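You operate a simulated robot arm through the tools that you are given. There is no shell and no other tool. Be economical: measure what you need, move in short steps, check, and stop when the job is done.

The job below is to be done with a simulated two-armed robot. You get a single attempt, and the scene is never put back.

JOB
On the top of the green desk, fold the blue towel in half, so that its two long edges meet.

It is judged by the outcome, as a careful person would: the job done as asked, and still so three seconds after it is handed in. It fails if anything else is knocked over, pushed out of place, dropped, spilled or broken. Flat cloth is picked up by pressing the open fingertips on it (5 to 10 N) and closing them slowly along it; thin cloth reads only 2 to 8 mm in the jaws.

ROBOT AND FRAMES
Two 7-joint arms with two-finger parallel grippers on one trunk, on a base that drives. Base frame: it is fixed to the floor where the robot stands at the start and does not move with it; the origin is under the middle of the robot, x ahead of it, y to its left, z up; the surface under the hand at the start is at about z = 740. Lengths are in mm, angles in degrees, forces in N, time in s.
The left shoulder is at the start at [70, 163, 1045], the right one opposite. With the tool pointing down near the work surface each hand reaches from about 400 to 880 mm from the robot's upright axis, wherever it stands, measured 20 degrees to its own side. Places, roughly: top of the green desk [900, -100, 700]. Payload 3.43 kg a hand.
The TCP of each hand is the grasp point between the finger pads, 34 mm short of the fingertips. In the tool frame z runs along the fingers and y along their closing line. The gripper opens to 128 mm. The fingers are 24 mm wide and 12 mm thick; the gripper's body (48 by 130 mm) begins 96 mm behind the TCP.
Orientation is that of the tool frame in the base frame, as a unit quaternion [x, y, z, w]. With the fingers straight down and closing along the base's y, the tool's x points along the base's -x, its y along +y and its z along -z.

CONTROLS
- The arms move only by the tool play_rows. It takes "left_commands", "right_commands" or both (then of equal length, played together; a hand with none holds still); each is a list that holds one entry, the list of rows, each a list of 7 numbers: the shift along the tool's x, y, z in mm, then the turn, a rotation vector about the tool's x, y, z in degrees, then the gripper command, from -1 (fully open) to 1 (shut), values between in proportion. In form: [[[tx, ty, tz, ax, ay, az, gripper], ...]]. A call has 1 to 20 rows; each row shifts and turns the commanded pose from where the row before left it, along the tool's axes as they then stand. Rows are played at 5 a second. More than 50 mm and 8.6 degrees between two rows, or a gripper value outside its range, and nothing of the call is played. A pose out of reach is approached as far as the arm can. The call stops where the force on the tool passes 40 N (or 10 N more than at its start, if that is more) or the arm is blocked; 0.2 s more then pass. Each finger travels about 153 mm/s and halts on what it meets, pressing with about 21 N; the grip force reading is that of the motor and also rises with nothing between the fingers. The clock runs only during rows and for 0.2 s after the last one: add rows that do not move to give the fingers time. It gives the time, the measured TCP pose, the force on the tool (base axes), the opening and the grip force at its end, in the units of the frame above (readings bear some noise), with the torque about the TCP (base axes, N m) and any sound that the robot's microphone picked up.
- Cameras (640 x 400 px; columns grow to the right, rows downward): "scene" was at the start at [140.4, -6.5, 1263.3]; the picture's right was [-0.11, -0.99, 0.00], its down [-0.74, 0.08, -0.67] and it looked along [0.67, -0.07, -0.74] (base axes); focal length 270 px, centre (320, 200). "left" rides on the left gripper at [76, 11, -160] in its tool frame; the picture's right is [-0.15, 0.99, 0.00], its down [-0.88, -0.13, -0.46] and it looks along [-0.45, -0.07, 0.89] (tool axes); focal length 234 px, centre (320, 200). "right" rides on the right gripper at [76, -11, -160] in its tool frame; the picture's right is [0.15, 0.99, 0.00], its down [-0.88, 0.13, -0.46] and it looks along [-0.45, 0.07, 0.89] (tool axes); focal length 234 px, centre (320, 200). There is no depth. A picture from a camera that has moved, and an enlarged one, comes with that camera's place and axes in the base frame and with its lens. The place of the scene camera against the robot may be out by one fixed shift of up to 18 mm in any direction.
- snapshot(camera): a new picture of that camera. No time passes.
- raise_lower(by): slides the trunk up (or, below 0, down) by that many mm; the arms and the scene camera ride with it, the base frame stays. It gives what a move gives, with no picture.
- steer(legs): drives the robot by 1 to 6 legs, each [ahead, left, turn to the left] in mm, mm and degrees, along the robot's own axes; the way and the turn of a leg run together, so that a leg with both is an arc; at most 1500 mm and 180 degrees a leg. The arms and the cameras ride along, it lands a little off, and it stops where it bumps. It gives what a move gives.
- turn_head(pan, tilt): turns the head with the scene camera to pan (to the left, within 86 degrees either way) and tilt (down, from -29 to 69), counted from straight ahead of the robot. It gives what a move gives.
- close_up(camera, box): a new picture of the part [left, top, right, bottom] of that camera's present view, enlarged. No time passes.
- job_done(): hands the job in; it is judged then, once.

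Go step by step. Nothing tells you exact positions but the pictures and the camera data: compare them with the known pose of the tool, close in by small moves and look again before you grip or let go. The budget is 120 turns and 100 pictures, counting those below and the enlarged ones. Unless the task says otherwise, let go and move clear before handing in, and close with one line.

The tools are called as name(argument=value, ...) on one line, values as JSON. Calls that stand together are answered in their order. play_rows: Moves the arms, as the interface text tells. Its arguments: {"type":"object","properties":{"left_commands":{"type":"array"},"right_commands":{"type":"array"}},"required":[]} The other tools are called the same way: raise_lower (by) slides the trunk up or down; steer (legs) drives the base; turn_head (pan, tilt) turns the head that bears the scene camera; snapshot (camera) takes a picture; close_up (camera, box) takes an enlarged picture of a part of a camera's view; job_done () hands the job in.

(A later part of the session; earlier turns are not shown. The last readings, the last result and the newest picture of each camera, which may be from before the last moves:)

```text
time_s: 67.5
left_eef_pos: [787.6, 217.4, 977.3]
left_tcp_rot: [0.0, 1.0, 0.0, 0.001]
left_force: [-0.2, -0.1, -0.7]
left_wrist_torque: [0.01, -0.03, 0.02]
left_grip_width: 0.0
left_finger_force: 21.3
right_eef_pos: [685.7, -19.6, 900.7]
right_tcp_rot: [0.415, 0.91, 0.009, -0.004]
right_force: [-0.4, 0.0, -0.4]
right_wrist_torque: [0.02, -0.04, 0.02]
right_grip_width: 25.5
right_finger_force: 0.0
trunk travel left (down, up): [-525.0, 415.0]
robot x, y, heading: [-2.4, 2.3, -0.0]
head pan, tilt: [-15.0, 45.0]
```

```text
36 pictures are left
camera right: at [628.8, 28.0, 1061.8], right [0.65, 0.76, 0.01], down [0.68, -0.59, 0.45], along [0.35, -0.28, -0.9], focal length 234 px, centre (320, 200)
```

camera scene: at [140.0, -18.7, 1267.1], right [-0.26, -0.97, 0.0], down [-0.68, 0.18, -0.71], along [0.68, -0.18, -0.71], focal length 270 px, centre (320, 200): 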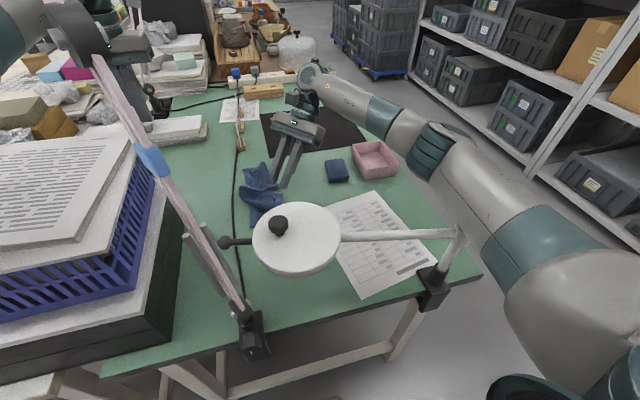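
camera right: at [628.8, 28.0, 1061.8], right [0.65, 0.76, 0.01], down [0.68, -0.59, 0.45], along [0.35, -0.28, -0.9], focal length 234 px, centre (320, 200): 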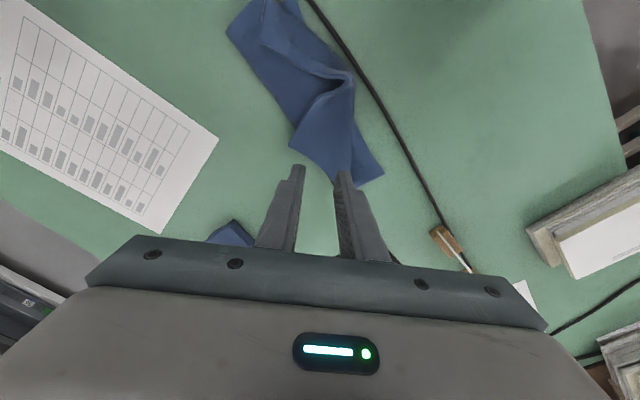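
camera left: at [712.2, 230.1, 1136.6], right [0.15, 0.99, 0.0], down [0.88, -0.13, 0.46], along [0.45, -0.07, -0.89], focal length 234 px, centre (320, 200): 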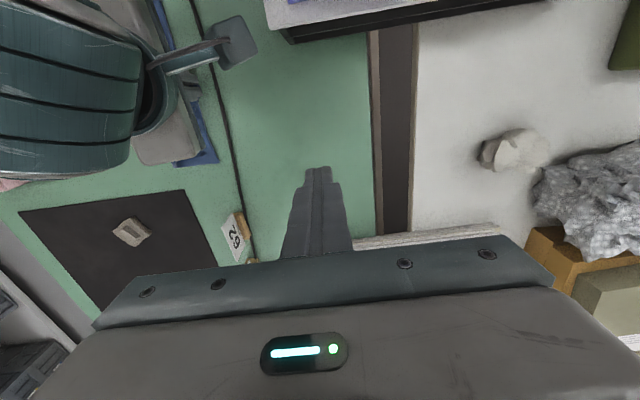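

Corner A's end is now folded over properly. Next I turn the hand the other way for wing C and look at it.

play_rows(right_commands=[[[-10, 0, -5, 0, 0, 7.8, 0.6], [-10, 0, -5, 0, 0, 7.8, 0.6], [-10, 0, 0, 0, 0, 7.8, 0.6], [-10, 0, 0, 0, 0, 7.8, 0.6], [0, 0, 0, 0, 0, 7.8, 0.6], [0, 0, 0, 0, 0, 7.8, 0.6], [0, 0, 0, 0, 0, 7.8, 0.6], [0, 0, 0, 0, 0, 7.8, 0.6], [0, 0, 0, 0, 0, 7.8, 0.6], [0, 0, 0, 0, 0, 7.8, 0.6], [0, 0, 0, 0, 0, 8, 0.6], [0, 0, 0, 0, 0, 0, 0.6]]])

snapshot(camera="right")

snapshot(camera="scene")

```text
time_s: 70.1
left_eef_pos: [788.2, 218.3, 977.4]
left_tcp_rot: [-0.001, 1.0, 0.0, 0.0]
left_force: [-0.2, 1.3, 0.4]
left_wrist_torque: [0.0, 0.01, -0.04]
left_grip_width: 0.2
left_finger_force: 20.9
right_eef_pos: [703.4, -55.2, 911.2]
right_tcp_rot: [0.924, 0.382, 0.003, -0.008]
right_force: [-0.9, -0.3, -0.4]
right_wrist_torque: [0.01, 0.0, -0.02]
right_grip_width: 25.8
right_finger_force: 0.1
trunk travel left (down, up): [-525.0, 415.0]
robot x, y, heading: [-1.5, 1.3, 0.1]
head pan, tilt: [-15.0, 45.0]
```

```text
35 pictures are left
camera right: at [751.2, 4.0, 1072.0], right [0.8, -0.6, -0.01], down [-0.53, -0.72, 0.44], along [-0.27, -0.35, -0.9], focal length 234 px, centre (320, 200)
```

right: 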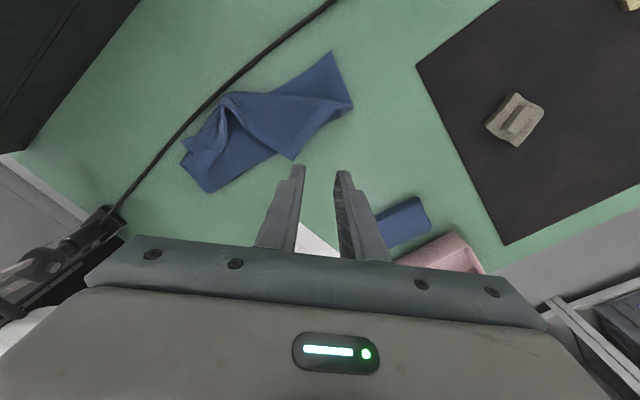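

```text
34 pictures are left
camera scene: at [140.4, -19.0, 1267.1], right [-0.26, -0.97, 0.0], down [-0.68, 0.18, -0.71], along [0.68, -0.18, -0.71], focal length 270 px, centre (320, 200)
```

scene: 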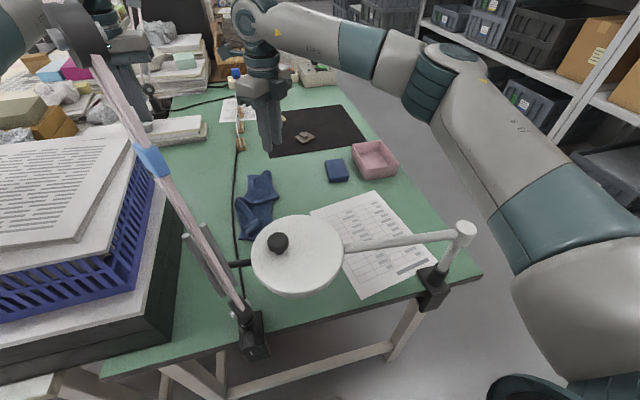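

The magnifier disc has shifted slightly toward the robot. I look closer at the lamp and my arm before going on.

close_up(camera="scene", box=[220, 140, 500, 320])

close_up(camera="right", box=[160, 40, 380, 210])

```text
2.22 times, centred on (360, 230) of scene
camera zoom: at [140.4, -19.0, 1267.1], right [-0.26, -0.97, 0.0], down [-0.68, 0.18, -0.71], along [0.68, -0.18, -0.71], focal length 600 px, centre (231, 133)
```

zoom: 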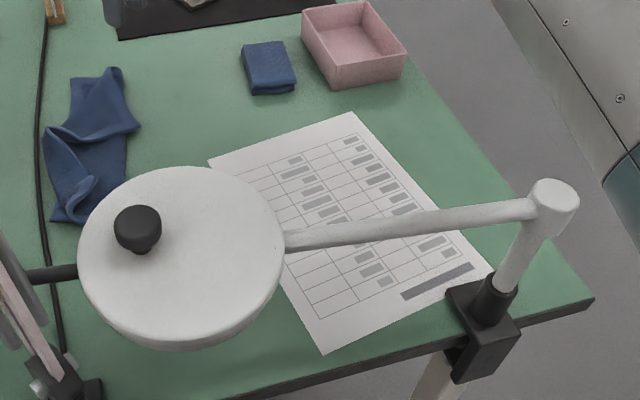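

```text
2.35 times, centred on (270, 125) of right
camera zoom: at [751.2, 4.0, 1072.0], right [0.8, -0.6, -0.01], down [-0.53, -0.72, 0.44], along [-0.27, -0.35, -0.9], focal length 551 px, centre (438, 376)
```

zoom: 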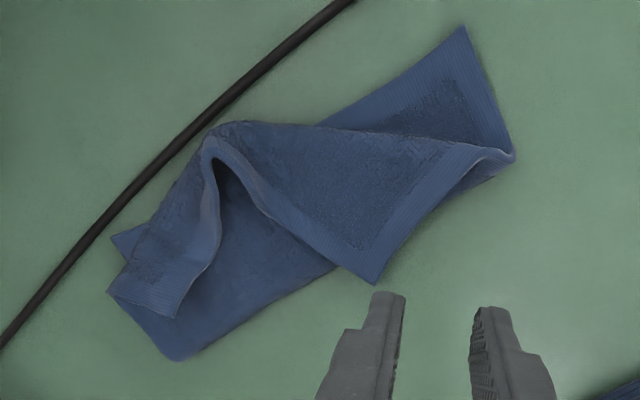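

The lamp arm swung by only a few degrees; I'll keep the elbow further from it. The towel shifted a little toward the robot. Wing C's tip is now at about [660,-50], and corner A's tip still lies at [546,8], short of B [552,64]. Next I approach C's tip.

play_rows(right_commands=[[[0, 0, 0, 0, 8.3, 0, 0.6], [0, 0, 0, 0, 8.3, 0, 0.6], [0, 0, 0, 0, 8.3, 0, 0.6], [-19.6, -11.4, 29.9, 0, 0, 0, 0.6], [-19.6, -11.4, 29.9, 0, 0, 0, 0.6], [-19.6, -11.4, 29.9, 0, 0, 0, 0.6], [0, 0, 0, 0, 0, 0, 0.6]]])

close_up(camera="right", box=[170, 60, 470, 240])

snapshot(camera="scene")

```text
time_s: 71.7
left_eef_pos: [787.0, 219.4, 976.3]
left_tcp_rot: [-0.001, 1.0, -0.001, 0.0]
left_force: [-0.2, 0.0, -0.5]
left_wrist_torque: [0.01, 0.03, 0.03]
left_grip_width: 0.0
left_finger_force: 21.0
right_eef_pos: [669.0, -38.8, 805.1]
right_tcp_rot: [0.902, 0.372, 0.202, -0.09]
right_force: [0.1, 1.1, -1.0]
right_wrist_torque: [-0.03, -0.02, 0.0]
right_grip_width: 25.5
right_finger_force: 0.0
trunk travel left (down, up): [-525.0, 415.0]
robot x, y, heading: [-1.3, 1.2, 0.0]
head pan, tilt: [-15.0, 45.0]
```

```text
2.13 times, centred on (320, 150) of right
camera zoom: at [663.0, -32.7, 981.6], right [0.79, -0.61, 0.05], down [-0.61, -0.79, 0.03], along [0.02, -0.05, -1.0], focal length 500 px, centre (320, 307)
```

zoom: 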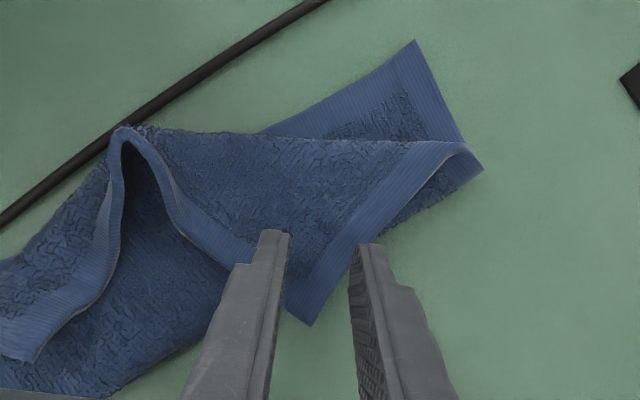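

```text
30 pictures are left
camera scene: at [140.1, -18.9, 1267.1], right [-0.26, -0.97, 0.0], down [-0.68, 0.18, -0.71], along [0.68, -0.18, -0.71], focal length 270 px, centre (320, 200)
```

scene: 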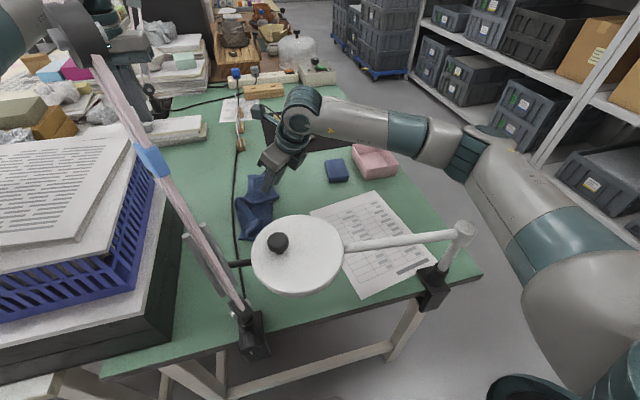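

play_rows(right_commands=[[[-8.5, 0, 18.1, 0, 0, 0, 0.6], [0, 0, 0, 0, 0, 0, 0.6], [-1.27, 0, 2.7, 0, 0, 0, 0.6], [0, 0, 0, 0, 0, 0, 0.6]]])

```text
time_s: 72.7
left_eef_pos: [786.5, 218.3, 976.2]
left_tcp_rot: [-0.001, 1.0, -0.001, 0.0]
left_force: [-0.5, -0.1, 0.8]
left_wrist_torque: [0.0, 0.01, -0.02]
left_grip_width: 0.1
left_finger_force: 21.6
right_eef_pos: [668.8, -39.2, 783.5]
right_tcp_rot: [0.901, 0.372, 0.203, -0.091]
right_force: [0.7, -0.4, 4.6]
right_wrist_torque: [0.07, 0.01, 0.0]
right_grip_width: 25.7
right_finger_force: 0.1
trunk travel left (down, up): [-525.0, 415.0]
robot x, y, heading: [2.1, -0.3, -0.3]
head pan, tilt: [-15.0, 45.0]
```

play_rows(right_commands=[[[-0.4, 0, 0.9, 0, 0, 0, 0.6], [0, 0, 0, 0, 0, 0, 0.65], [0, 0, 0, 0, 0, 0, 0.7], [0, 0, 0, 0, 0, 0, 0.75], [0, 0, 0, 0, 0, 0, 0.8], [0, 0, 0, 0, 0, 0, 0.85], [0, 0, 0, 0, 0, 0, 0.9], [0, 0, 0, 0, 0, 0, 0.95], [0, 0, 0, 0, 0, 0, 1], [0, 0, 0, 0, 0, 0, 1], [0, 0, 0, 0, 0, 0, 1]]])

close_up(camera="right", box=[170, 60, 470, 240])

```text
time_s: 75.1
left_eef_pos: [785.9, 217.8, 977.4]
left_tcp_rot: [-0.001, 1.0, 0.0, 0.001]
left_force: [-0.1, -0.1, 0.3]
left_wrist_torque: [0.01, -0.01, 0.02]
left_grip_width: 0.0
left_finger_force: 20.6
right_eef_pos: [667.5, -39.7, 782.1]
right_tcp_rot: [0.902, 0.371, 0.203, -0.09]
right_force: [-0.5, 0.2, 7.3]
right_wrist_torque: [0.1, 0.03, -0.01]
right_grip_width: 0.0
right_finger_force: 21.3
trunk travel left (down, up): [-525.0, 415.0]
robot x, y, heading: [-1.1, -0.4, -0.1]
head pan, tilt: [-15.0, 45.0]
```

```text
2.13 times, centred on (320, 150) of right
camera zoom: at [661.9, -32.7, 958.7], right [0.79, -0.61, 0.05], down [-0.61, -0.79, 0.03], along [0.02, -0.05, -1.0], focal length 500 px, centre (320, 307)
```

zoom: 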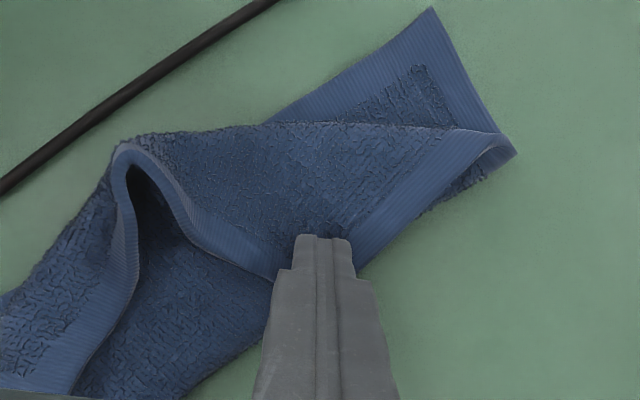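

The grip missed (0 mm). I reopen, press a bit harder, and close again.

play_rows(right_commands=[[[4, 0, -8, 0, 0, 0, 1], [0, 0, 0, 0, 0, 0, 0.6], [0, 0, 0, 0, 0, 0, 0.55], [1, 0, 2, 0, 0, 0, 0.55], [-4.2, 0, 8.9, 0, 0, 0, 0.55], [0, 0, 0, 0, 0, 0, 0.55]]])

close_up(camera="right", box=[170, 60, 470, 240])

```text
time_s: 76.5
left_eef_pos: [786.6, 217.5, 976.9]
left_tcp_rot: [-0.001, 1.0, 0.0, 0.0]
left_force: [0.0, -1.0, 0.6]
left_wrist_torque: [0.02, 0.0, -0.02]
left_grip_width: 0.1
left_finger_force: 21.5
right_eef_pos: [668.8, -38.8, 781.8]
right_tcp_rot: [0.901, 0.372, 0.204, -0.09]
right_force: [0.6, -0.2, 10.3]
right_wrist_torque: [0.15, 0.06, 0.0]
right_grip_width: 28.4
right_finger_force: 0.1
trunk travel left (down, up): [-525.0, 415.0]
robot x, y, heading: [0.5, -1.9, -0.0]
head pan, tilt: [-15.0, 45.0]
```

```text
2.13 times, centred on (320, 150) of right
camera zoom: at [663.7, -32.1, 958.6], right [0.79, -0.61, 0.05], down [-0.61, -0.79, 0.03], along [0.03, -0.05, -1.0], focal length 500 px, centre (320, 307)
```

zoom: 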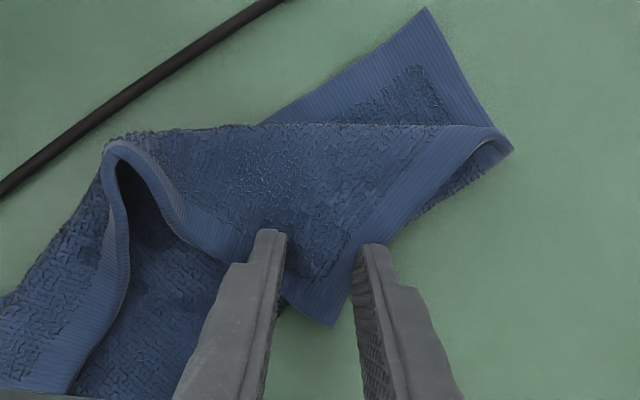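

play_rows(right_commands=[[[2.5, 0, -5.4, 0, 0, 0, 0.55], [9.1, 0.5, 4.2, 0, 0, 0, 0.57], [0, 0, 0, 0, 0, 0, 0.57], [-2.5, 0, 5.4, 0, 0, 0, 0.57], [0, 0, 0, 0, 0, 0, 0.57]]])

```text
time_s: 77.7
left_eef_pos: [787.4, 216.4, 978.5]
left_tcp_rot: [-0.001, 1.0, 0.0, 0.0]
left_force: [0.4, 0.1, -0.3]
left_wrist_torque: [0.01, -0.03, 0.01]
left_grip_width: 0.2
left_finger_force: 20.3
right_eef_pos: [679.0, -33.6, 783.9]
right_tcp_rot: [0.902, 0.371, 0.204, -0.089]
right_force: [-0.3, 0.5, 1.4]
right_wrist_torque: [0.02, 0.0, 0.0]
right_grip_width: 27.9
right_finger_force: 0.4
trunk travel left (down, up): [-525.0, 415.0]
robot x, y, heading: [-2.3, -2.7, 0.3]
head pan, tilt: [-15.0, 45.0]
```

play_rows(right_commands=[[[-0.85, 0, 1.8, 0, 0, 0, 0.57], [0, 0, 0, 0, 0, 0, 0.57]]])

```text
time_s: 78.3
left_eef_pos: [787.6, 216.3, 978.4]
left_tcp_rot: [0.0, 1.0, 0.0, 0.0]
left_force: [0.5, 0.3, -0.3]
left_wrist_torque: [0.07, 0.0, -0.02]
left_grip_width: 0.0
left_finger_force: 20.5
right_eef_pos: [679.6, -35.3, 784.4]
right_tcp_rot: [0.901, 0.372, 0.207, -0.089]
right_force: [-0.6, 0.3, 1.1]
right_wrist_torque: [0.03, 0.02, 0.0]
right_grip_width: 27.8
right_finger_force: 0.3
trunk travel left (down, up): [-525.0, 415.0]
robot x, y, heading: [2.0, 2.3, 0.2]
head pan, tilt: [-15.0, 45.0]
```

play_rows(right_commands=[[[1.7, 0, -3.6, 0, 0, 0, 0.57], [0, 0, 0, 0, -4, 0, 0.57], [0, 0, 0, 0, -4, 0, 0.57], [4.8, 0, 1.5, 0, 0, 0, 0.57], [0, 0, 0, 0, 0, 0, 0.57]]])

close_up(camera="right", box=[170, 60, 470, 240])

```text
time_s: 79.5
left_eef_pos: [785.7, 219.3, 977.8]
left_tcp_rot: [-0.001, 1.0, 0.001, -0.001]
left_force: [1.2, 0.3, 0.4]
left_wrist_torque: [0.0, 0.02, -0.01]
left_grip_width: 0.0
left_finger_force: 21.1
right_eef_pos: [680.0, -25.1, 780.6]
right_tcp_rot: [0.913, 0.377, 0.14, -0.065]
right_force: [2.3, 3.1, 16.5]
right_wrist_torque: [0.34, 0.12, -0.07]
right_grip_width: 27.8
right_finger_force: 0.5
trunk travel left (down, up): [-525.0, 415.0]
robot x, y, heading: [1.7, -2.9, 0.0]
head pan, tilt: [-15.0, 45.0]
```

```text
2.13 times, centred on (320, 150) of right
camera zoom: at [691.8, -1.6, 956.8], right [0.8, -0.6, 0.03], down [-0.6, -0.79, 0.16], along [-0.07, -0.15, -0.99], focal length 500 px, centre (320, 307)
```

zoom: 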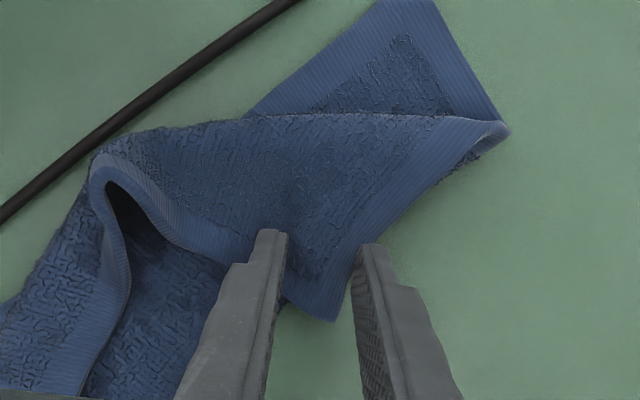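

The left finger rests on thicker layers while the right one hovers. I roll the hand 8° so both press, shift slightly, and retry.

play_rows(right_commands=[[[1.8, 0, -5.7, 0, 0, 0, 0.57], [0, 7, 0, 8, 0, 0, 0.57], [0, 0, 0, 0, 0, 0, 0.57], [-1.2, 0, 3.8, 0, 0, 0, 0.57], [0, 0, 0, 0, 0, 0, 0.57]]])

```text
time_s: 80.7
left_eef_pos: [787.8, 218.2, 977.6]
left_tcp_rot: [-0.001, 1.0, 0.0, 0.0]
left_force: [0.5, -0.4, -0.2]
left_wrist_torque: [0.02, 0.03, 0.01]
left_grip_width: 0.1
left_finger_force: 21.2
right_eef_pos: [686.1, -32.6, 785.0]
right_tcp_rot: [0.907, 0.385, 0.113, -0.127]
right_force: [-1.2, -0.5, -0.1]
right_wrist_torque: [0.0, 0.01, 0.04]
right_grip_width: 27.6
right_finger_force: 0.0
trunk travel left (down, up): [-525.0, 415.0]
robot x, y, heading: [2.7, 0.0, -0.1]
head pan, tilt: [-15.0, 45.0]
```

play_rows(right_commands=[[[-0.6, 0, 1.9, 0, 0, 0, 0.57], [0, 0, 0, 0, 0, 0, 0.57], [-0.5, 0, 1.4, 0, 0, 0, 0.57], [0, 0, 0, 0, 0, 0, 0.57]]])

close_up(camera="right", box=[170, 60, 470, 240])

```text
time_s: 81.7
left_eef_pos: [788.3, 219.1, 976.0]
left_tcp_rot: [-0.002, 1.0, -0.001, -0.001]
left_force: [0.8, -1.0, -0.2]
left_wrist_torque: [0.02, 0.02, 0.02]
left_grip_width: 0.1
left_finger_force: 20.9
right_eef_pos: [687.0, -32.8, 781.7]
right_tcp_rot: [0.907, 0.385, 0.114, -0.127]
right_force: [-0.7, 0.2, 2.2]
right_wrist_torque: [0.02, 0.03, 0.0]
right_grip_width: 27.4
right_finger_force: 0.0
trunk travel left (down, up): [-525.0, 415.0]
robot x, y, heading: [2.2, -3.0, -0.1]
head pan, tilt: [-15.0, 45.0]
```

```text
2.13 times, centred on (320, 150) of right
camera zoom: at [713.6, -24.1, 956.9], right [0.82, -0.56, -0.1], down [-0.55, -0.82, 0.14], along [-0.16, -0.06, -0.98], focal length 500 px, centre (320, 307)
```

zoom: 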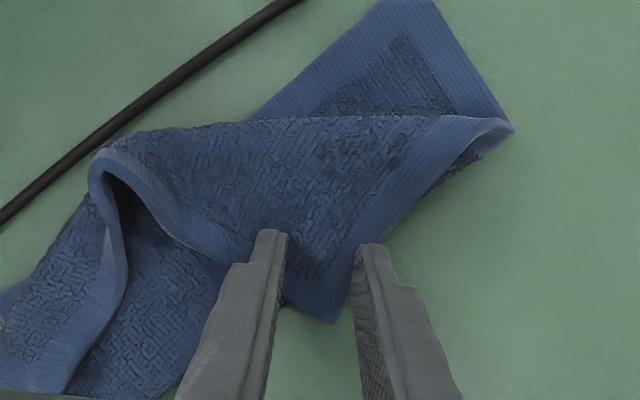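

play_rows(right_commands=[[[1.8, 0, -5.7, 0, 0, 0, 0.57], [0, 0, 0, 0, -8.5, 0, 0.57], [0, 0, 0, 0, -8.5, 0, 0.57], [12, 0, 0, 0, 0, 0, 0.57], [0, 0, 3, 0, 0, 0, 0.57], [0, 0, 0, 0, 0, 0, 0.57]]])

close_up(camera="right", box=[170, 60, 470, 240])

```text
time_s: 83.1
left_eef_pos: [787.2, 218.3, 977.0]
left_tcp_rot: [-0.001, 1.0, 0.0, 0.0]
left_force: [-0.4, -0.5, -0.1]
left_wrist_torque: [0.04, -0.01, -0.01]
left_grip_width: 0.0
left_finger_force: 21.1
right_eef_pos: [693.8, -22.3, 782.4]
right_tcp_rot: [0.913, 0.401, -0.023, -0.07]
right_force: [0.1, -0.6, 2.7]
right_wrist_torque: [-0.02, -0.03, 0.0]
right_grip_width: 27.2
right_finger_force: 0.2
trunk travel left (down, up): [-525.0, 415.0]
robot x, y, heading: [2.0, 0.8, 0.3]
head pan, tilt: [-15.0, 45.0]
```

```text
2.13 times, centred on (320, 150) of right
camera zoom: at [753.7, 22.9, 943.3], right [0.82, -0.55, -0.14], down [-0.46, -0.78, 0.42], along [-0.34, -0.28, -0.9], focal length 500 px, centre (320, 307)
```

zoom: 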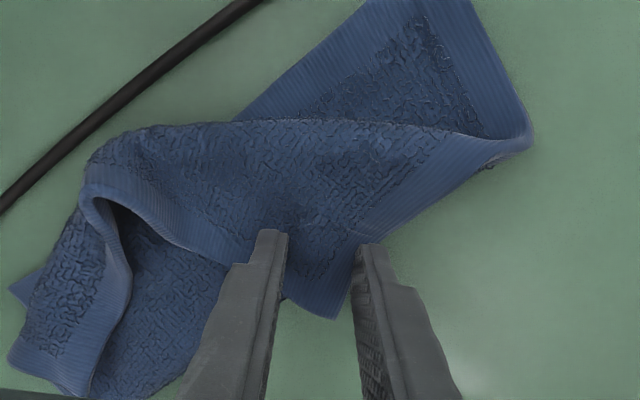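

play_rows(right_commands=[[[0, 0, 1.5, 0, 0, 0, 0.57], [0, 0, 0, 0, 0, 0, 0.57], [0, 0, 0, 0, 0, 0, 0.57]]])

```text
time_s: 83.9
left_eef_pos: [785.9, 218.1, 976.9]
left_tcp_rot: [-0.001, 1.0, 0.0, 0.001]
left_force: [0.0, 0.2, -0.1]
left_wrist_torque: [0.01, 0.01, -0.03]
left_grip_width: 0.1
left_finger_force: 20.8
right_eef_pos: [693.8, -23.6, 781.6]
right_tcp_rot: [0.913, 0.4, -0.022, -0.07]
right_force: [0.2, -1.3, 6.7]
right_wrist_torque: [0.01, -0.02, 0.02]
right_grip_width: 27.4
right_finger_force: 0.1
trunk travel left (down, up): [-525.0, 415.0]
robot x, y, heading: [1.5, 0.2, -0.1]
head pan, tilt: [-15.0, 45.0]
```

play_rows(right_commands=[[[0, 0, 0.8, 0, 0, 0, 0.57], [0, 0, 0, 0, 0, 0, 0.62], [0, 0, 0, 0, 0, 0, 0.67], [0, 0, 0, 0, 0, 0, 0.72], [0, 0, 0, 0, 0, 0, 0.77], [0, 0, 0, 0, 0, 0, 0.82], [0, 0, 0, 0, 0, 0, 0.87], [0, 0, 0, 0, 0, 0, 0.93], [0, 0, 0, 0, 0, 0, 1], [0, 0, 0, 0, 0, 0, 1], [0, 0, 0, 0, 0, 0, 1]]])

close_up(camera="right", box=[170, 60, 470, 240])

```text
time_s: 86.3
left_eef_pos: [787.4, 217.7, 977.6]
left_tcp_rot: [-0.001, 1.0, 0.0, 0.0]
left_force: [-0.3, 0.3, 0.0]
left_wrist_torque: [-0.04, 0.01, 0.01]
left_grip_width: 0.0
left_finger_force: 20.6
right_eef_pos: [694.2, -23.0, 781.9]
right_tcp_rot: [0.913, 0.401, -0.023, -0.07]
right_force: [-0.7, 0.1, 6.3]
right_wrist_torque: [0.06, 0.07, 0.0]
right_grip_width: 5.9
right_finger_force: 21.3
trunk travel left (down, up): [-525.0, 415.0]
robot x, y, heading: [1.5, 5.3, -0.1]
head pan, tilt: [-15.0, 45.0]
```

```text
2.13 times, centred on (320, 150) of right
camera zoom: at [753.2, 23.4, 941.8], right [0.82, -0.56, -0.14], down [-0.46, -0.78, 0.42], along [-0.34, -0.28, -0.9], focal length 500 px, centre (320, 307)
```

zoom: 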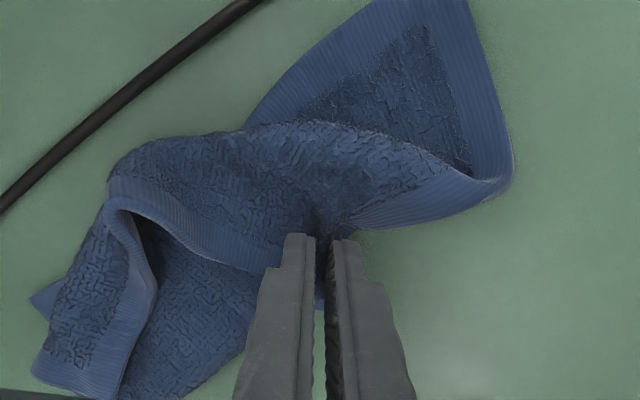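

Gripped at 5.9 mm. I move the left hand aside for clearance, then flip C over to D.

play_rows(left_commands=[[[0, 23, 0, 0, 0, 0, 1], [0, 23, 0, 0, 0, 0, 1], [0, 23, 0, 0, 0, 0, 1], [0, 0, 0, 0, 0, 0, 1]]])

play_rows(right_commands=[[[5.2, 2, -14, 0, -2, 0, 1], [8.8, 2, -12.3, 0, -2, 0, 1], [8.5, 2, -10.6, 0, -2, 0, 1], [10.4, 2, -8.2, 0, -2, 0, 1], [10.5, 2, -5.6, 0, -2, 0, 1], [10.8, 2, -2.9, 0, -2, 0, 1], [11.4, 2, -0.4, 0, -2, 0, 1], [11.1, 2, 2.4, 0, -2, 0, 1], [0, 0, 0, 0, 0, 0, 1]]])

snapshot(camera="right")

```text
time_s: 87.3
left_eef_pos: [788.1, 286.2, 979.5]
left_tcp_rot: [0.0, 1.0, 0.0, 0.0]
left_force: [0.3, 0.0, -0.2]
left_wrist_torque: [-0.01, 0.02, -0.02]
left_grip_width: 0.1
left_finger_force: 20.9
right_eef_pos: [693.3, -23.2, 782.2]
right_tcp_rot: [0.913, 0.4, -0.022, -0.071]
right_force: [-0.5, 0.7, 6.2]
right_wrist_torque: [0.09, 0.09, -0.03]
right_grip_width: 5.8
right_finger_force: 21.0
trunk travel left (down, up): [-525.0, 415.0]
robot x, y, heading: [4.6, 1.2, -0.1]
head pan, tilt: [-15.0, 45.0]
```

```text
time_s: 89.3
left_eef_pos: [788.9, 284.9, 978.4]
left_tcp_rot: [-0.001, 1.0, 0.0, 0.0]
left_force: [-0.6, 0.5, 0.6]
left_wrist_torque: [0.02, -0.01, -0.03]
left_grip_width: 0.0
left_finger_force: 20.7
right_eef_pos: [724.4, 1.0, 820.5]
right_tcp_rot: [0.901, 0.406, -0.15, -0.014]
right_force: [-0.2, 0.5, -0.3]
right_wrist_torque: [0.02, -0.05, 0.0]
right_grip_width: 5.2
right_finger_force: 21.7
right hand out of reach, approached as far as the arm can: row 6, 7, 8
trunk travel left (down, up): [-525.0, 415.0]
robot x, y, heading: [-1.6, -2.1, 0.0]
head pan, tilt: [-15.0, 45.0]
```

```text
23 pictures are left
camera right: at [809.8, 80.4, 954.1], right [0.81, -0.55, -0.18], down [-0.33, -0.69, 0.64], along [-0.48, -0.46, -0.74], focal length 234 px, centre (320, 200)
```

right: 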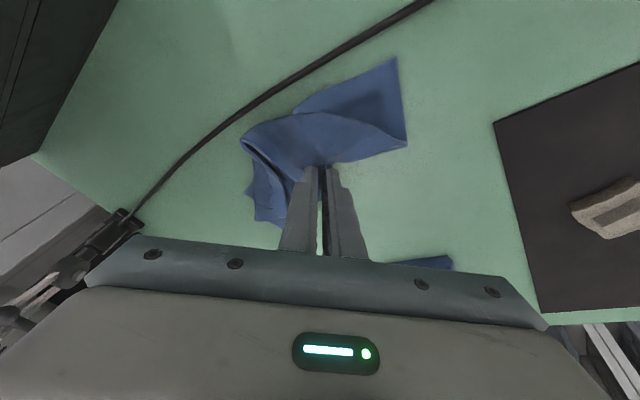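

The turned wrist runs out of reach. I untilt and unturn the wrist while the commanded point stays near D.

play_rows(right_commands=[[[0, 0, 0, 0, 4, 0, 1], [0, 0, 0, 0, 4, 0, 1], [0, 0, 0, 0, 4, 0, 1], [0, 0, 0, 0, 4, 0, 1], [0, 0, 0, -4, 0, -5, 1], [0, 0, 0, -4, 0, -5, 1], [0, 0, 0, 0, 0, -6, 1], [0, 0, 0, 0, 0, -6, 1], [0, 0, 0, 0, 0, -6, 1], [0, 0, 0, 0, 0, 0, 1]]])

snapshot(camera="right")

snapshot(camera="scene")

```text
time_s: 91.5
left_eef_pos: [788.5, 287.2, 978.7]
left_tcp_rot: [-0.001, 1.0, 0.0, 0.0]
left_force: [-0.6, 0.3, -0.3]
left_wrist_torque: [-0.02, 0.04, 0.02]
left_grip_width: 0.2
left_finger_force: 21.3
right_eef_pos: [724.5, 1.8, 819.6]
right_tcp_rot: [0.792, 0.61, 0.012, -0.006]
right_force: [0.2, 0.3, -0.2]
right_wrist_torque: [-0.03, -0.01, -0.04]
right_grip_width: 4.8
right_finger_force: 20.6
trunk travel left (down, up): [-525.0, 415.0]
robot x, y, heading: [-0.6, 1.4, -0.0]
head pan, tilt: [-15.0, 45.0]
```

```text
22 pictures are left
camera right: at [732.7, 74.1, 981.0], right [0.99, -0.11, 0.01], down [-0.1, -0.9, 0.43], along [-0.04, -0.43, -0.9], focal length 234 px, centre (320, 200)
```

right: 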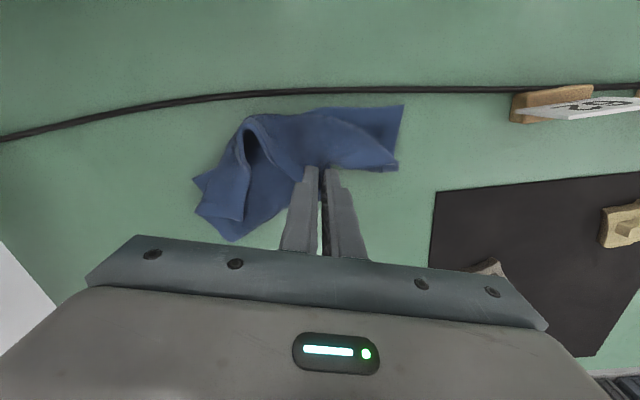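

```text
21 pictures are left
camera scene: at [140.4, -19.0, 1267.1], right [-0.26, -0.97, 0.0], down [-0.68, 0.18, -0.71], along [0.68, -0.18, -0.71], focal length 270 px, centre (320, 200)
```

scene: 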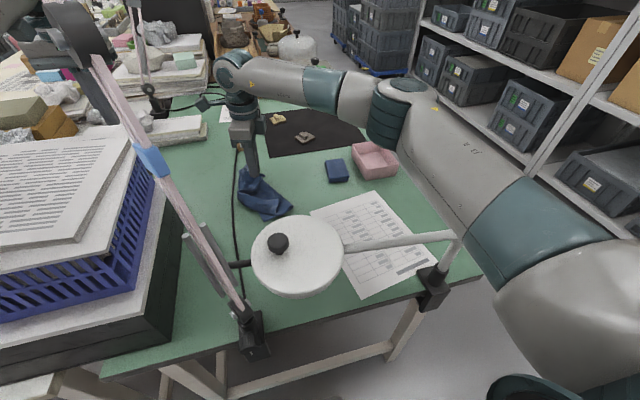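

The towel is held, and the far left corner D is now at about [811,51]. I continue over to it without tilt.

play_rows(right_commands=[[[8.8, 11.1, -3, 0, 0, 0, 1], [8.8, 11.1, 0, 0, -1, 0, 1], [8.8, 11.1, 5, 0, -1, 0, 1], [8.8, 11.1, 9, 0, -1, 0, 1], [8.8, 11.1, 10, 0, -1, 0, 1], [8.7, 11.2, 8, 0, -1, 0, 1], [0, 0, 0, 0, 0, 0, 1]]])

snapshot(camera="right")

```text
time_s: 93.1
left_eef_pos: [789.2, 286.9, 977.1]
left_tcp_rot: [-0.002, 1.0, 0.0, 0.0]
left_force: [-0.2, 0.2, 0.1]
left_wrist_torque: [-0.04, 0.01, -0.01]
left_grip_width: 0.0
left_finger_force: 21.0
right_eef_pos: [782.5, 26.3, 796.0]
right_tcp_rot: [0.792, 0.61, -0.018, 0.019]
right_force: [-0.6, -0.3, -0.5]
right_wrist_torque: [0.03, -0.03, -0.09]
right_grip_width: 4.8
right_finger_force: 21.1
right hand out of reach, approached as far as the arm can: row 5, 6
trunk travel left (down, up): [-525.0, 415.0]
robot x, y, heading: [-1.6, -0.2, 0.3]
head pan, tilt: [-15.0, 45.0]
```

```text
20 pictures are left
camera right: at [794.1, 111.1, 951.9], right [0.99, -0.11, 0.0], down [-0.09, -0.86, 0.5], along [-0.06, -0.5, -0.86], focal length 234 px, centre (320, 200)
```

right: 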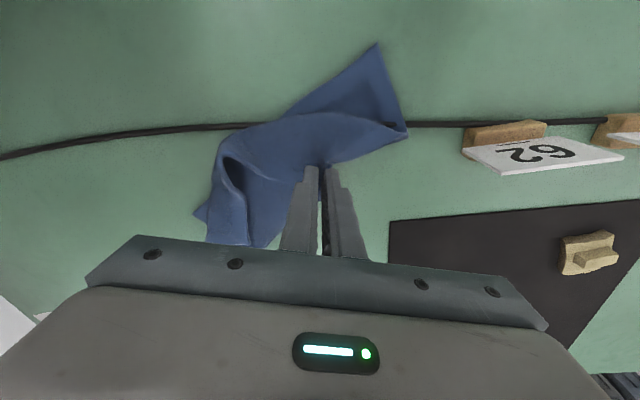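

The whole towel is being dragged, so this fold should be redone cleanly. I pull corner C back toward -y to reopen the towel.

play_rows(right_commands=[[[-8, 2, -15, 0, 1, 0, 1], [-14, 3.8, -15, 0, 1, 0, 1], [-16, 4.2, 0, 0, 1, 0, 1], [-16, 4.2, 0, 0, 1, 0, 1], [-16, 4.2, 0, 0, 0, 0, 1], [-16, 4.2, 0, 0, 0, 0, 1], [-16, 4.2, 0, 0, 0, 0, 1], [-16, 4.2, 0, 0, 0, 0, 1], [-16, 4.2, 0, 0, 0, 0, 1], [-16, 4.2, 5, 0, 0, 0, 1], [-16, 4.2, 10, 0, 0, 0, 1], [-16, 4.2, 10, 0, 0, 0, 1], [0, 0, 0, 0, 0, 0, 1], [0, 0, 0, 0, 0, 0, 1]]])

snapshot(camera="right")

```text
time_s: 96.1
left_eef_pos: [790.1, 285.2, 978.4]
left_tcp_rot: [-0.002, 1.0, 0.0, 0.0]
left_force: [-0.2, -0.2, -0.7]
left_wrist_torque: [0.02, -0.02, 0.03]
left_grip_width: 0.0
left_finger_force: 21.2
right_eef_pos: [783.0, -161.5, 798.7]
right_tcp_rot: [0.793, 0.609, 0.005, 0.0]
right_force: [0.6, 0.0, 0.4]
right_wrist_torque: [0.06, 0.0, -0.05]
right_grip_width: 4.8
right_finger_force: 21.0
trunk travel left (down, up): [-525.0, 415.0]
robot x, y, heading: [-0.6, 1.1, 0.1]
head pan, tilt: [-15.0, 45.0]
```

```text
19 pictures are left
camera right: at [792.0, -85.3, 959.6], right [0.99, -0.11, 0.01], down [-0.1, -0.89, 0.45], along [-0.04, -0.45, -0.89], focal length 234 px, centre (320, 200)
```

right: 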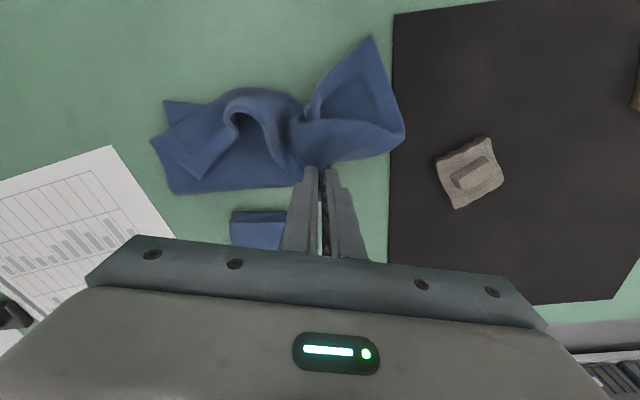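

Both layers were evidently caught in that pinch. I set it down, release, rise, and look at the layout.

play_rows(right_commands=[[[0, 0, 12, 0, 0, 0, 1], [0, 0, 0, 0, 0, 0, 0.9], [0, 0, 0, 0, 0, 0, 0.75], [0, 0, 0, 0, 0, 0, 0.6], [0, 0, -20, 0, 0, 0, 0.6], [0, 0, -40, 0, 0, 0, 0.6], [0, 0, -40, 0, 0, 0, 0.6], [-20, 0, -30, 0, 0, 0, 0.6], [-40, 0, 0, 0, 0, -7, 0.6], [-40, 0, 0, 0, 0, -7.5, 0.6], [0, -30, 0, 0, 0, 0, 0.6], [0, 0, 0, 0, 0, 0, 0.6]]])

close_up(camera="right", box=[160, 0, 480, 200])

```text
time_s: 98.7
left_eef_pos: [788.0, 286.0, 977.5]
left_tcp_rot: [0.0, 1.0, 0.0, -0.001]
left_force: [-0.1, 0.5, -0.1]
left_wrist_torque: [-0.01, 0.01, 0.0]
left_grip_width: 0.0
left_finger_force: 20.9
right_eef_pos: [730.9, -259.4, 918.5]
right_tcp_rot: [0.709, 0.705, 0.006, 0.0]
right_force: [0.1, 0.8, 0.1]
right_wrist_torque: [-0.02, 0.02, 0.01]
right_grip_width: 25.5
right_finger_force: 0.0
trunk travel left (down, up): [-525.0, 415.0]
robot x, y, heading: [2.5, 0.7, 0.3]
head pan, tilt: [-15.0, 45.0]
```

```text
2.00 times, centred on (320, 100) of right
camera zoom: at [720.1, -184.3, 1077.2], right [0.99, 0.14, 0.01], down [0.12, -0.88, 0.45], along [0.07, -0.45, -0.89], focal length 468 px, centre (320, 400)
```

zoom: 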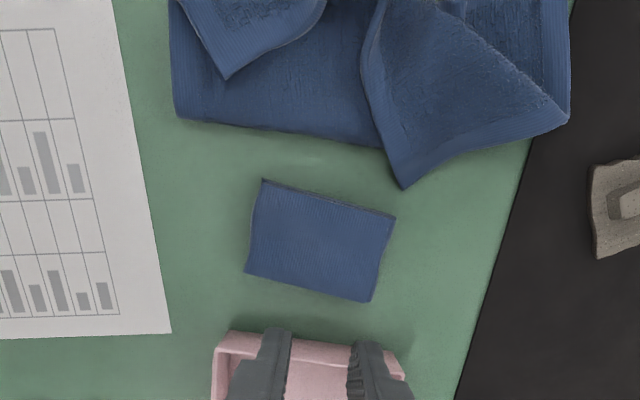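

play_rows(right_commands=[[[40, 0, 0, 0, 0, 0, 0.6], [40, 0, 0, 0, 0, 0, 0.6], [40, 0, 0, 0, 0, 0, 0.6], [0, 0, 0, 0, 0, 0, 0.6]]])

close_up(camera="right", box=[160, 20, 480, 220])

```text
time_s: 99.7
left_eef_pos: [788.3, 286.2, 978.0]
left_tcp_rot: [-0.001, 1.0, -0.001, 0.0]
left_force: [0.1, -0.1, 0.4]
left_wrist_torque: [0.04, -0.04, -0.04]
left_grip_width: 0.1
left_finger_force: 20.8
right_eef_pos: [733.4, -141.8, 919.1]
right_tcp_rot: [0.709, 0.705, 0.006, 0.001]
right_force: [0.2, -1.1, 0.8]
right_wrist_torque: [0.02, 0.02, -0.01]
right_grip_width: 25.5
right_finger_force: 0.0
trunk travel left (down, up): [-525.0, 415.0]
robot x, y, heading: [1.8, -1.2, -0.4]
head pan, tilt: [-15.0, 45.0]
```

```text
2.00 times, centred on (320, 120) of right
camera zoom: at [722.0, -66.3, 1079.4], right [0.99, 0.14, 0.01], down [0.12, -0.88, 0.45], along [0.07, -0.44, -0.89], focal length 468 px, centre (320, 360)
```

zoom: 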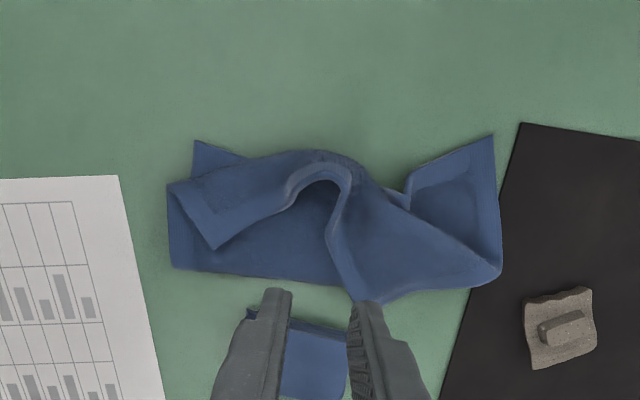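

The towel now lies well clear of the cable, folded with both wings still back. To bring D within reach, I pinch the near end by the fold, A's short edge, and pull the towel toward me and slightly left.

play_rows(right_commands=[[[-4, -42, 0, 0, 0, 0, 0.6], [-4, -41, 0, 0, 0, 0, 0.6], [0, 0, 45, 0, 0, 0, 0.6], [0, 0, 45, 0, 0, 0, 0.6], [0, 0, 42, 0, 0, 0, 0.6], [0, 0, 0, 0, 0, 0, 0.6], [0, 0, 3, 0, 0, 0, 0.6], [0, 0, 0, 0, 0, 0, 0.6]]])

```text
time_s: 101.5
left_eef_pos: [789.1, 285.8, 978.4]
left_tcp_rot: [-0.001, 1.0, 0.001, 0.0]
left_force: [-0.8, -0.6, -0.2]
left_wrist_torque: [0.0, -0.01, -0.02]
left_grip_width: 0.0
left_finger_force: 21.3
right_eef_pos: [650.9, -146.0, 783.4]
right_tcp_rot: [0.708, 0.706, 0.006, 0.0]
right_force: [-0.1, 1.1, 2.3]
right_wrist_torque: [0.07, -0.03, 0.02]
right_grip_width: 25.9
right_finger_force: 0.0
trunk travel left (down, up): [-525.0, 415.0]
robot x, y, heading: [2.1, -0.5, 0.0]
head pan, tilt: [-15.0, 45.0]
```

play_rows(right_commands=[[[0, 0, 2, 0, 0, 0, 0.6], [0, 0, 0, 0, 0, 0, 0.7], [0, 0, 0, 0, 0, 0, 0.8], [0, 0, 0, 0, 0, 0, 0.9], [0, 0, 0, 0, 0, 0, 1], [0, 0, 0, 0, 0, 0, 1], [0, -3, -5, 0, 0, 0, 1], [6, -11, 0, 0, 0, 0, 1], [6, -11, 0, 0, 0, 0, 1], [6, -11, 0, 0, 0, 0, 1], [6, -11, 0, 0, 0, 0, 1], [6, -11, 0, 0, 0, 0, 1], [6, -11, 0, 0, 0, 0, 1], [6, -11, 0, 0, 0, 0, 1], [0, 0, 0, 0, 0, 0, 1]]])

snapshot(camera="right")

```text
time_s: 104.7
left_eef_pos: [788.8, 286.8, 978.2]
left_tcp_rot: [-0.001, 1.0, 0.0, 0.0]
left_force: [-0.1, -0.2, 0.4]
left_wrist_torque: [-0.01, -0.02, -0.02]
left_grip_width: 0.4
left_finger_force: 21.0
right_eef_pos: [570.4, -104.0, 786.4]
right_tcp_rot: [0.709, 0.706, 0.005, 0.001]
right_force: [0.2, -0.6, 1.3]
right_wrist_torque: [0.01, -0.01, -0.01]
right_grip_width: 4.9
right_finger_force: 21.7
trunk travel left (down, up): [-525.0, 415.0]
robot x, y, heading: [2.4, -2.8, 0.1]
head pan, tilt: [-15.0, 45.0]
```

```text
16 pictures are left
camera right: at [559.4, -28.0, 945.6], right [0.99, 0.14, 0.01], down [0.12, -0.88, 0.45], along [0.07, -0.44, -0.89], focal length 234 px, centre (320, 200)
```

right: 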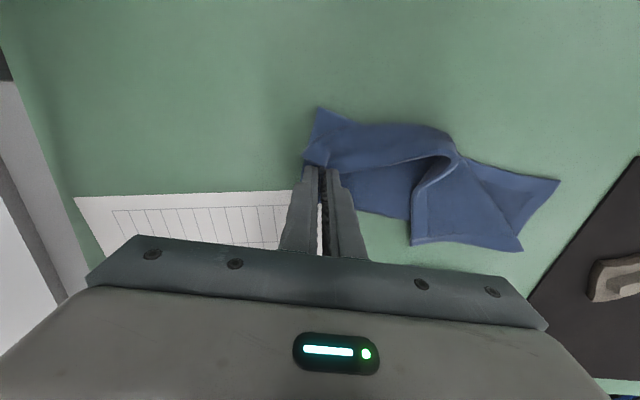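

The towel is now well placed, with C's tip at about [682,-169] and D at [796,-77]. I release and go to wing C's tip with a modest turn and tilt.

play_rows(right_commands=[[[0, 0, 3, 0, 0, 0, 0.9], [0, 0, 0, 0, 0, 0, 0.75], [0, 0, 0, 0, 0, 0, 0.6], [0, 0, -30, 0, 0, 0, 0.6], [0, 0, -33, 0, 0, 0, 0.6], [-19, 40, 0, 0, 0, 0, 0.69], [-19, 40, 0, 0, 0, 0, 0.69], [-19, 41, 0, 0, 0, 0, 0.69], [0, 0, 0, 0, 0, 6.7, 0.69], [0, 0, 0, 0, 0, 6.7, 0.69], [0, 0, 0, 0, 0, 6.6, 0.69], [0, 0, 0, 0, 7.5, 0, 0.69], [0, 0, 0, 0, 7.5, 0, 0.69], [0, 0, 0, 0, 7.5, 0, 0.69], [0, 0, 0, 0, 7.5, 0, 0.69], [-10, 0, 17.3, 0, 0, 0, 0.69], [-10, 0, 17.3, 0, 0, 0, 0.69], [0, 0, 0, 0, 0, 0, 0.69]]])

close_up(camera="right", box=[180, 60, 460, 230])

```text
time_s: 108.5
left_eef_pos: [787.7, 286.5, 978.0]
left_tcp_rot: [-0.001, 1.0, 0.0, 0.001]
left_force: [-0.2, 0.2, -0.4]
left_wrist_torque: [0.01, 0.01, -0.01]
left_grip_width: 0.0
left_finger_force: 20.8
right_eef_pos: [691.1, -160.3, 807.4]
right_tcp_rot: [0.791, 0.552, 0.218, -0.148]
right_force: [0.1, -0.4, 0.1]
right_wrist_torque: [-0.02, -0.01, -0.01]
right_grip_width: 19.8
right_finger_force: 0.0
trunk travel left (down, up): [-525.0, 415.0]
robot x, y, heading: [1.4, -2.3, 0.1]
head pan, tilt: [-15.0, 45.0]
```

```text
2.29 times, centred on (320, 145) of right
camera zoom: at [675.9, -170.7, 982.5], right [0.97, -0.22, 0.08], down [-0.22, -0.97, -0.05], along [0.09, 0.04, -1.0], focal length 535 px, centre (320, 326)
```

zoom: 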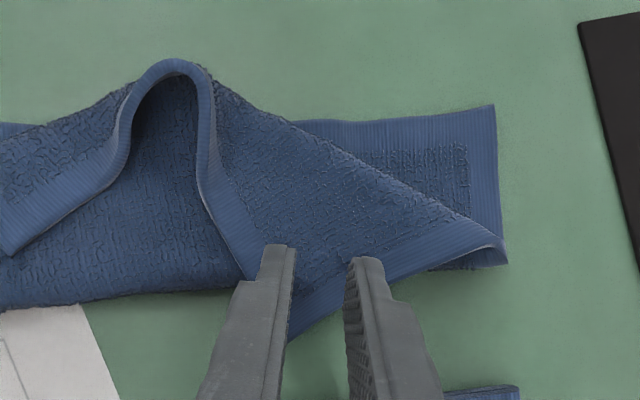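

play_rows(right_commands=[[[-6.7, -3, 11.7, 0, 0, 0, 0.69], [-6.8, 0, 11.7, 0, 0, 0, 0.69], [0, 0, 0, 0, 0, 0, 0.69], [-1, 0, 1.7, 0, 0, 0, 0.69], [0, 0, 0, 0, 0, 0, 0.69]]])

```text
time_s: 109.7
left_eef_pos: [788.3, 286.0, 978.7]
left_tcp_rot: [-0.001, 1.0, 0.0, 0.0]
left_force: [0.1, 1.0, -0.5]
left_wrist_torque: [0.0, 0.0, -0.01]
left_grip_width: 0.0
left_finger_force: 21.0
right_eef_pos: [688.8, -160.2, 779.9]
right_tcp_rot: [0.791, 0.552, 0.218, -0.148]
right_force: [-0.2, 0.0, 2.9]
right_wrist_torque: [0.02, 0.04, 0.01]
right_grip_width: 19.9
right_finger_force: 0.2
trunk travel left (down, up): [-525.0, 415.0]
robot x, y, heading: [2.2, 1.2, 0.4]
head pan, tilt: [-15.0, 45.0]
```

play_rows(right_commands=[[[-1, 0, 1.7, 0, 0, 0, 0.69], [0, 0, 0, 0, 0, 0, 0.69]]])

```text
time_s: 110.3
left_eef_pos: [787.2, 286.1, 978.8]
left_tcp_rot: [-0.001, 1.0, 0.0, 0.0]
left_force: [0.6, -0.3, -0.3]
left_wrist_torque: [0.0, -0.01, 0.0]
left_grip_width: 0.0
left_finger_force: 20.8
right_eef_pos: [689.2, -159.5, 777.9]
right_tcp_rot: [0.791, 0.552, 0.22, -0.147]
right_force: [-1.2, 0.7, 7.3]
right_wrist_torque: [0.15, 0.0, 0.01]
right_grip_width: 19.7
right_finger_force: 0.0
trunk travel left (down, up): [-525.0, 415.0]
robot x, y, heading: [-2.5, -2.0, -0.0]
head pan, tilt: [-15.0, 45.0]
```

play_rows(right_commands=[[[-0.4, 0, 0.7, 0, 0, 0, 0.69], [0, 0, 0, 0, 0, 0, 0.73], [0, 0, 0, 0, 0, 0, 0.77], [0, 0, 0, 0, 0, 0, 0.81], [0, 0, 0, 0, 0, 0, 0.85], [0, 0, 0, 0, 0, 0, 0.89], [0, 0, 0, 0, 0, 0, 0.93], [0, 0, 0, 0, 0, 0, 1], [0, 0, 0, 0, 0, 0, 1], [0, 0, 0, 0, 0, 0, 1]]])

```text
time_s: 112.5
left_eef_pos: [787.4, 287.0, 979.4]
left_tcp_rot: [-0.001, 1.0, 0.0, 0.001]
left_force: [0.5, 0.1, -0.1]
left_wrist_torque: [-0.02, -0.03, -0.01]
left_grip_width: 0.0
left_finger_force: 20.6
right_eef_pos: [686.9, -158.8, 778.6]
right_tcp_rot: [0.791, 0.552, 0.218, -0.147]
right_force: [0.8, 1.4, 18.8]
right_wrist_torque: [0.15, -0.1, 0.03]
right_grip_width: 0.2
right_finger_force: 20.4
trunk travel left (down, up): [-525.0, 415.0]
robot x, y, heading: [0.4, -0.7, -0.2]
head pan, tilt: [-15.0, 45.0]
```

Missed again. I use less tilt, a wider opening, a point deeper in the cloth and a firmer press.

play_rows(right_commands=[[[3.5, 0, -6, 0, 0, 0, 1], [0, 0, 0, 0, 0, 0, 0.55], [0, 0, 0, 0, -7.5, 0, 0.55], [0, 0, 0, 0, -7.5, 0, 0.55], [14.5, 0, 3.9, 0, 0, 0, 0.55], [0, 0, 0, 0, 0, 0, 0.55], [-0.8, 0, 2.9, 0, 0, 0, 0.55], [0, 0, 0, 0, 0, 0, 0.55]]])

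close_up(camera="right", box=[180, 60, 460, 230])

```text
time_s: 114.3
left_eef_pos: [788.0, 287.5, 977.5]
left_tcp_rot: [-0.001, 1.0, 0.0, 0.0]
left_force: [1.2, 0.2, -0.2]
left_wrist_torque: [-0.03, -0.02, 0.0]
left_grip_width: 0.0
left_finger_force: 21.5
right_eef_pos: [693.8, -145.8, 781.1]
right_tcp_rot: [0.813, 0.567, 0.113, -0.075]
right_force: [-0.9, -1.0, 3.7]
right_wrist_torque: [0.02, 0.04, 0.02]
right_grip_width: 28.8
right_finger_force: 0.1
trunk travel left (down, up): [-525.0, 415.0]
robot x, y, heading: [0.2, -0.0, -0.0]
head pan, tilt: [-15.0, 45.0]
```

```text
2.29 times, centred on (320, 145) of right
camera zoom: at [693.9, -113.1, 953.3], right [0.98, -0.21, 0.04], down [-0.21, -0.96, 0.2], along [0.0, -0.21, -0.98], focal length 535 px, centre (320, 326)
```

zoom: 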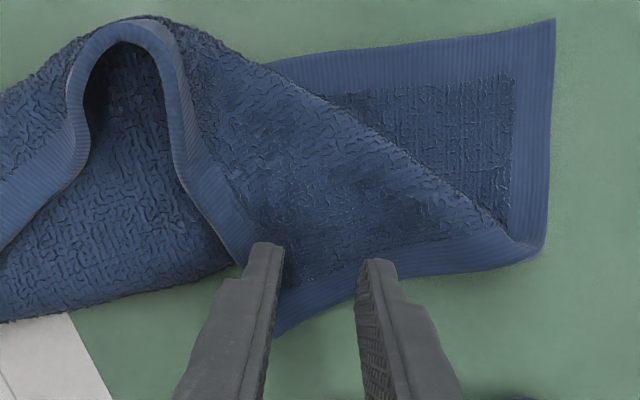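

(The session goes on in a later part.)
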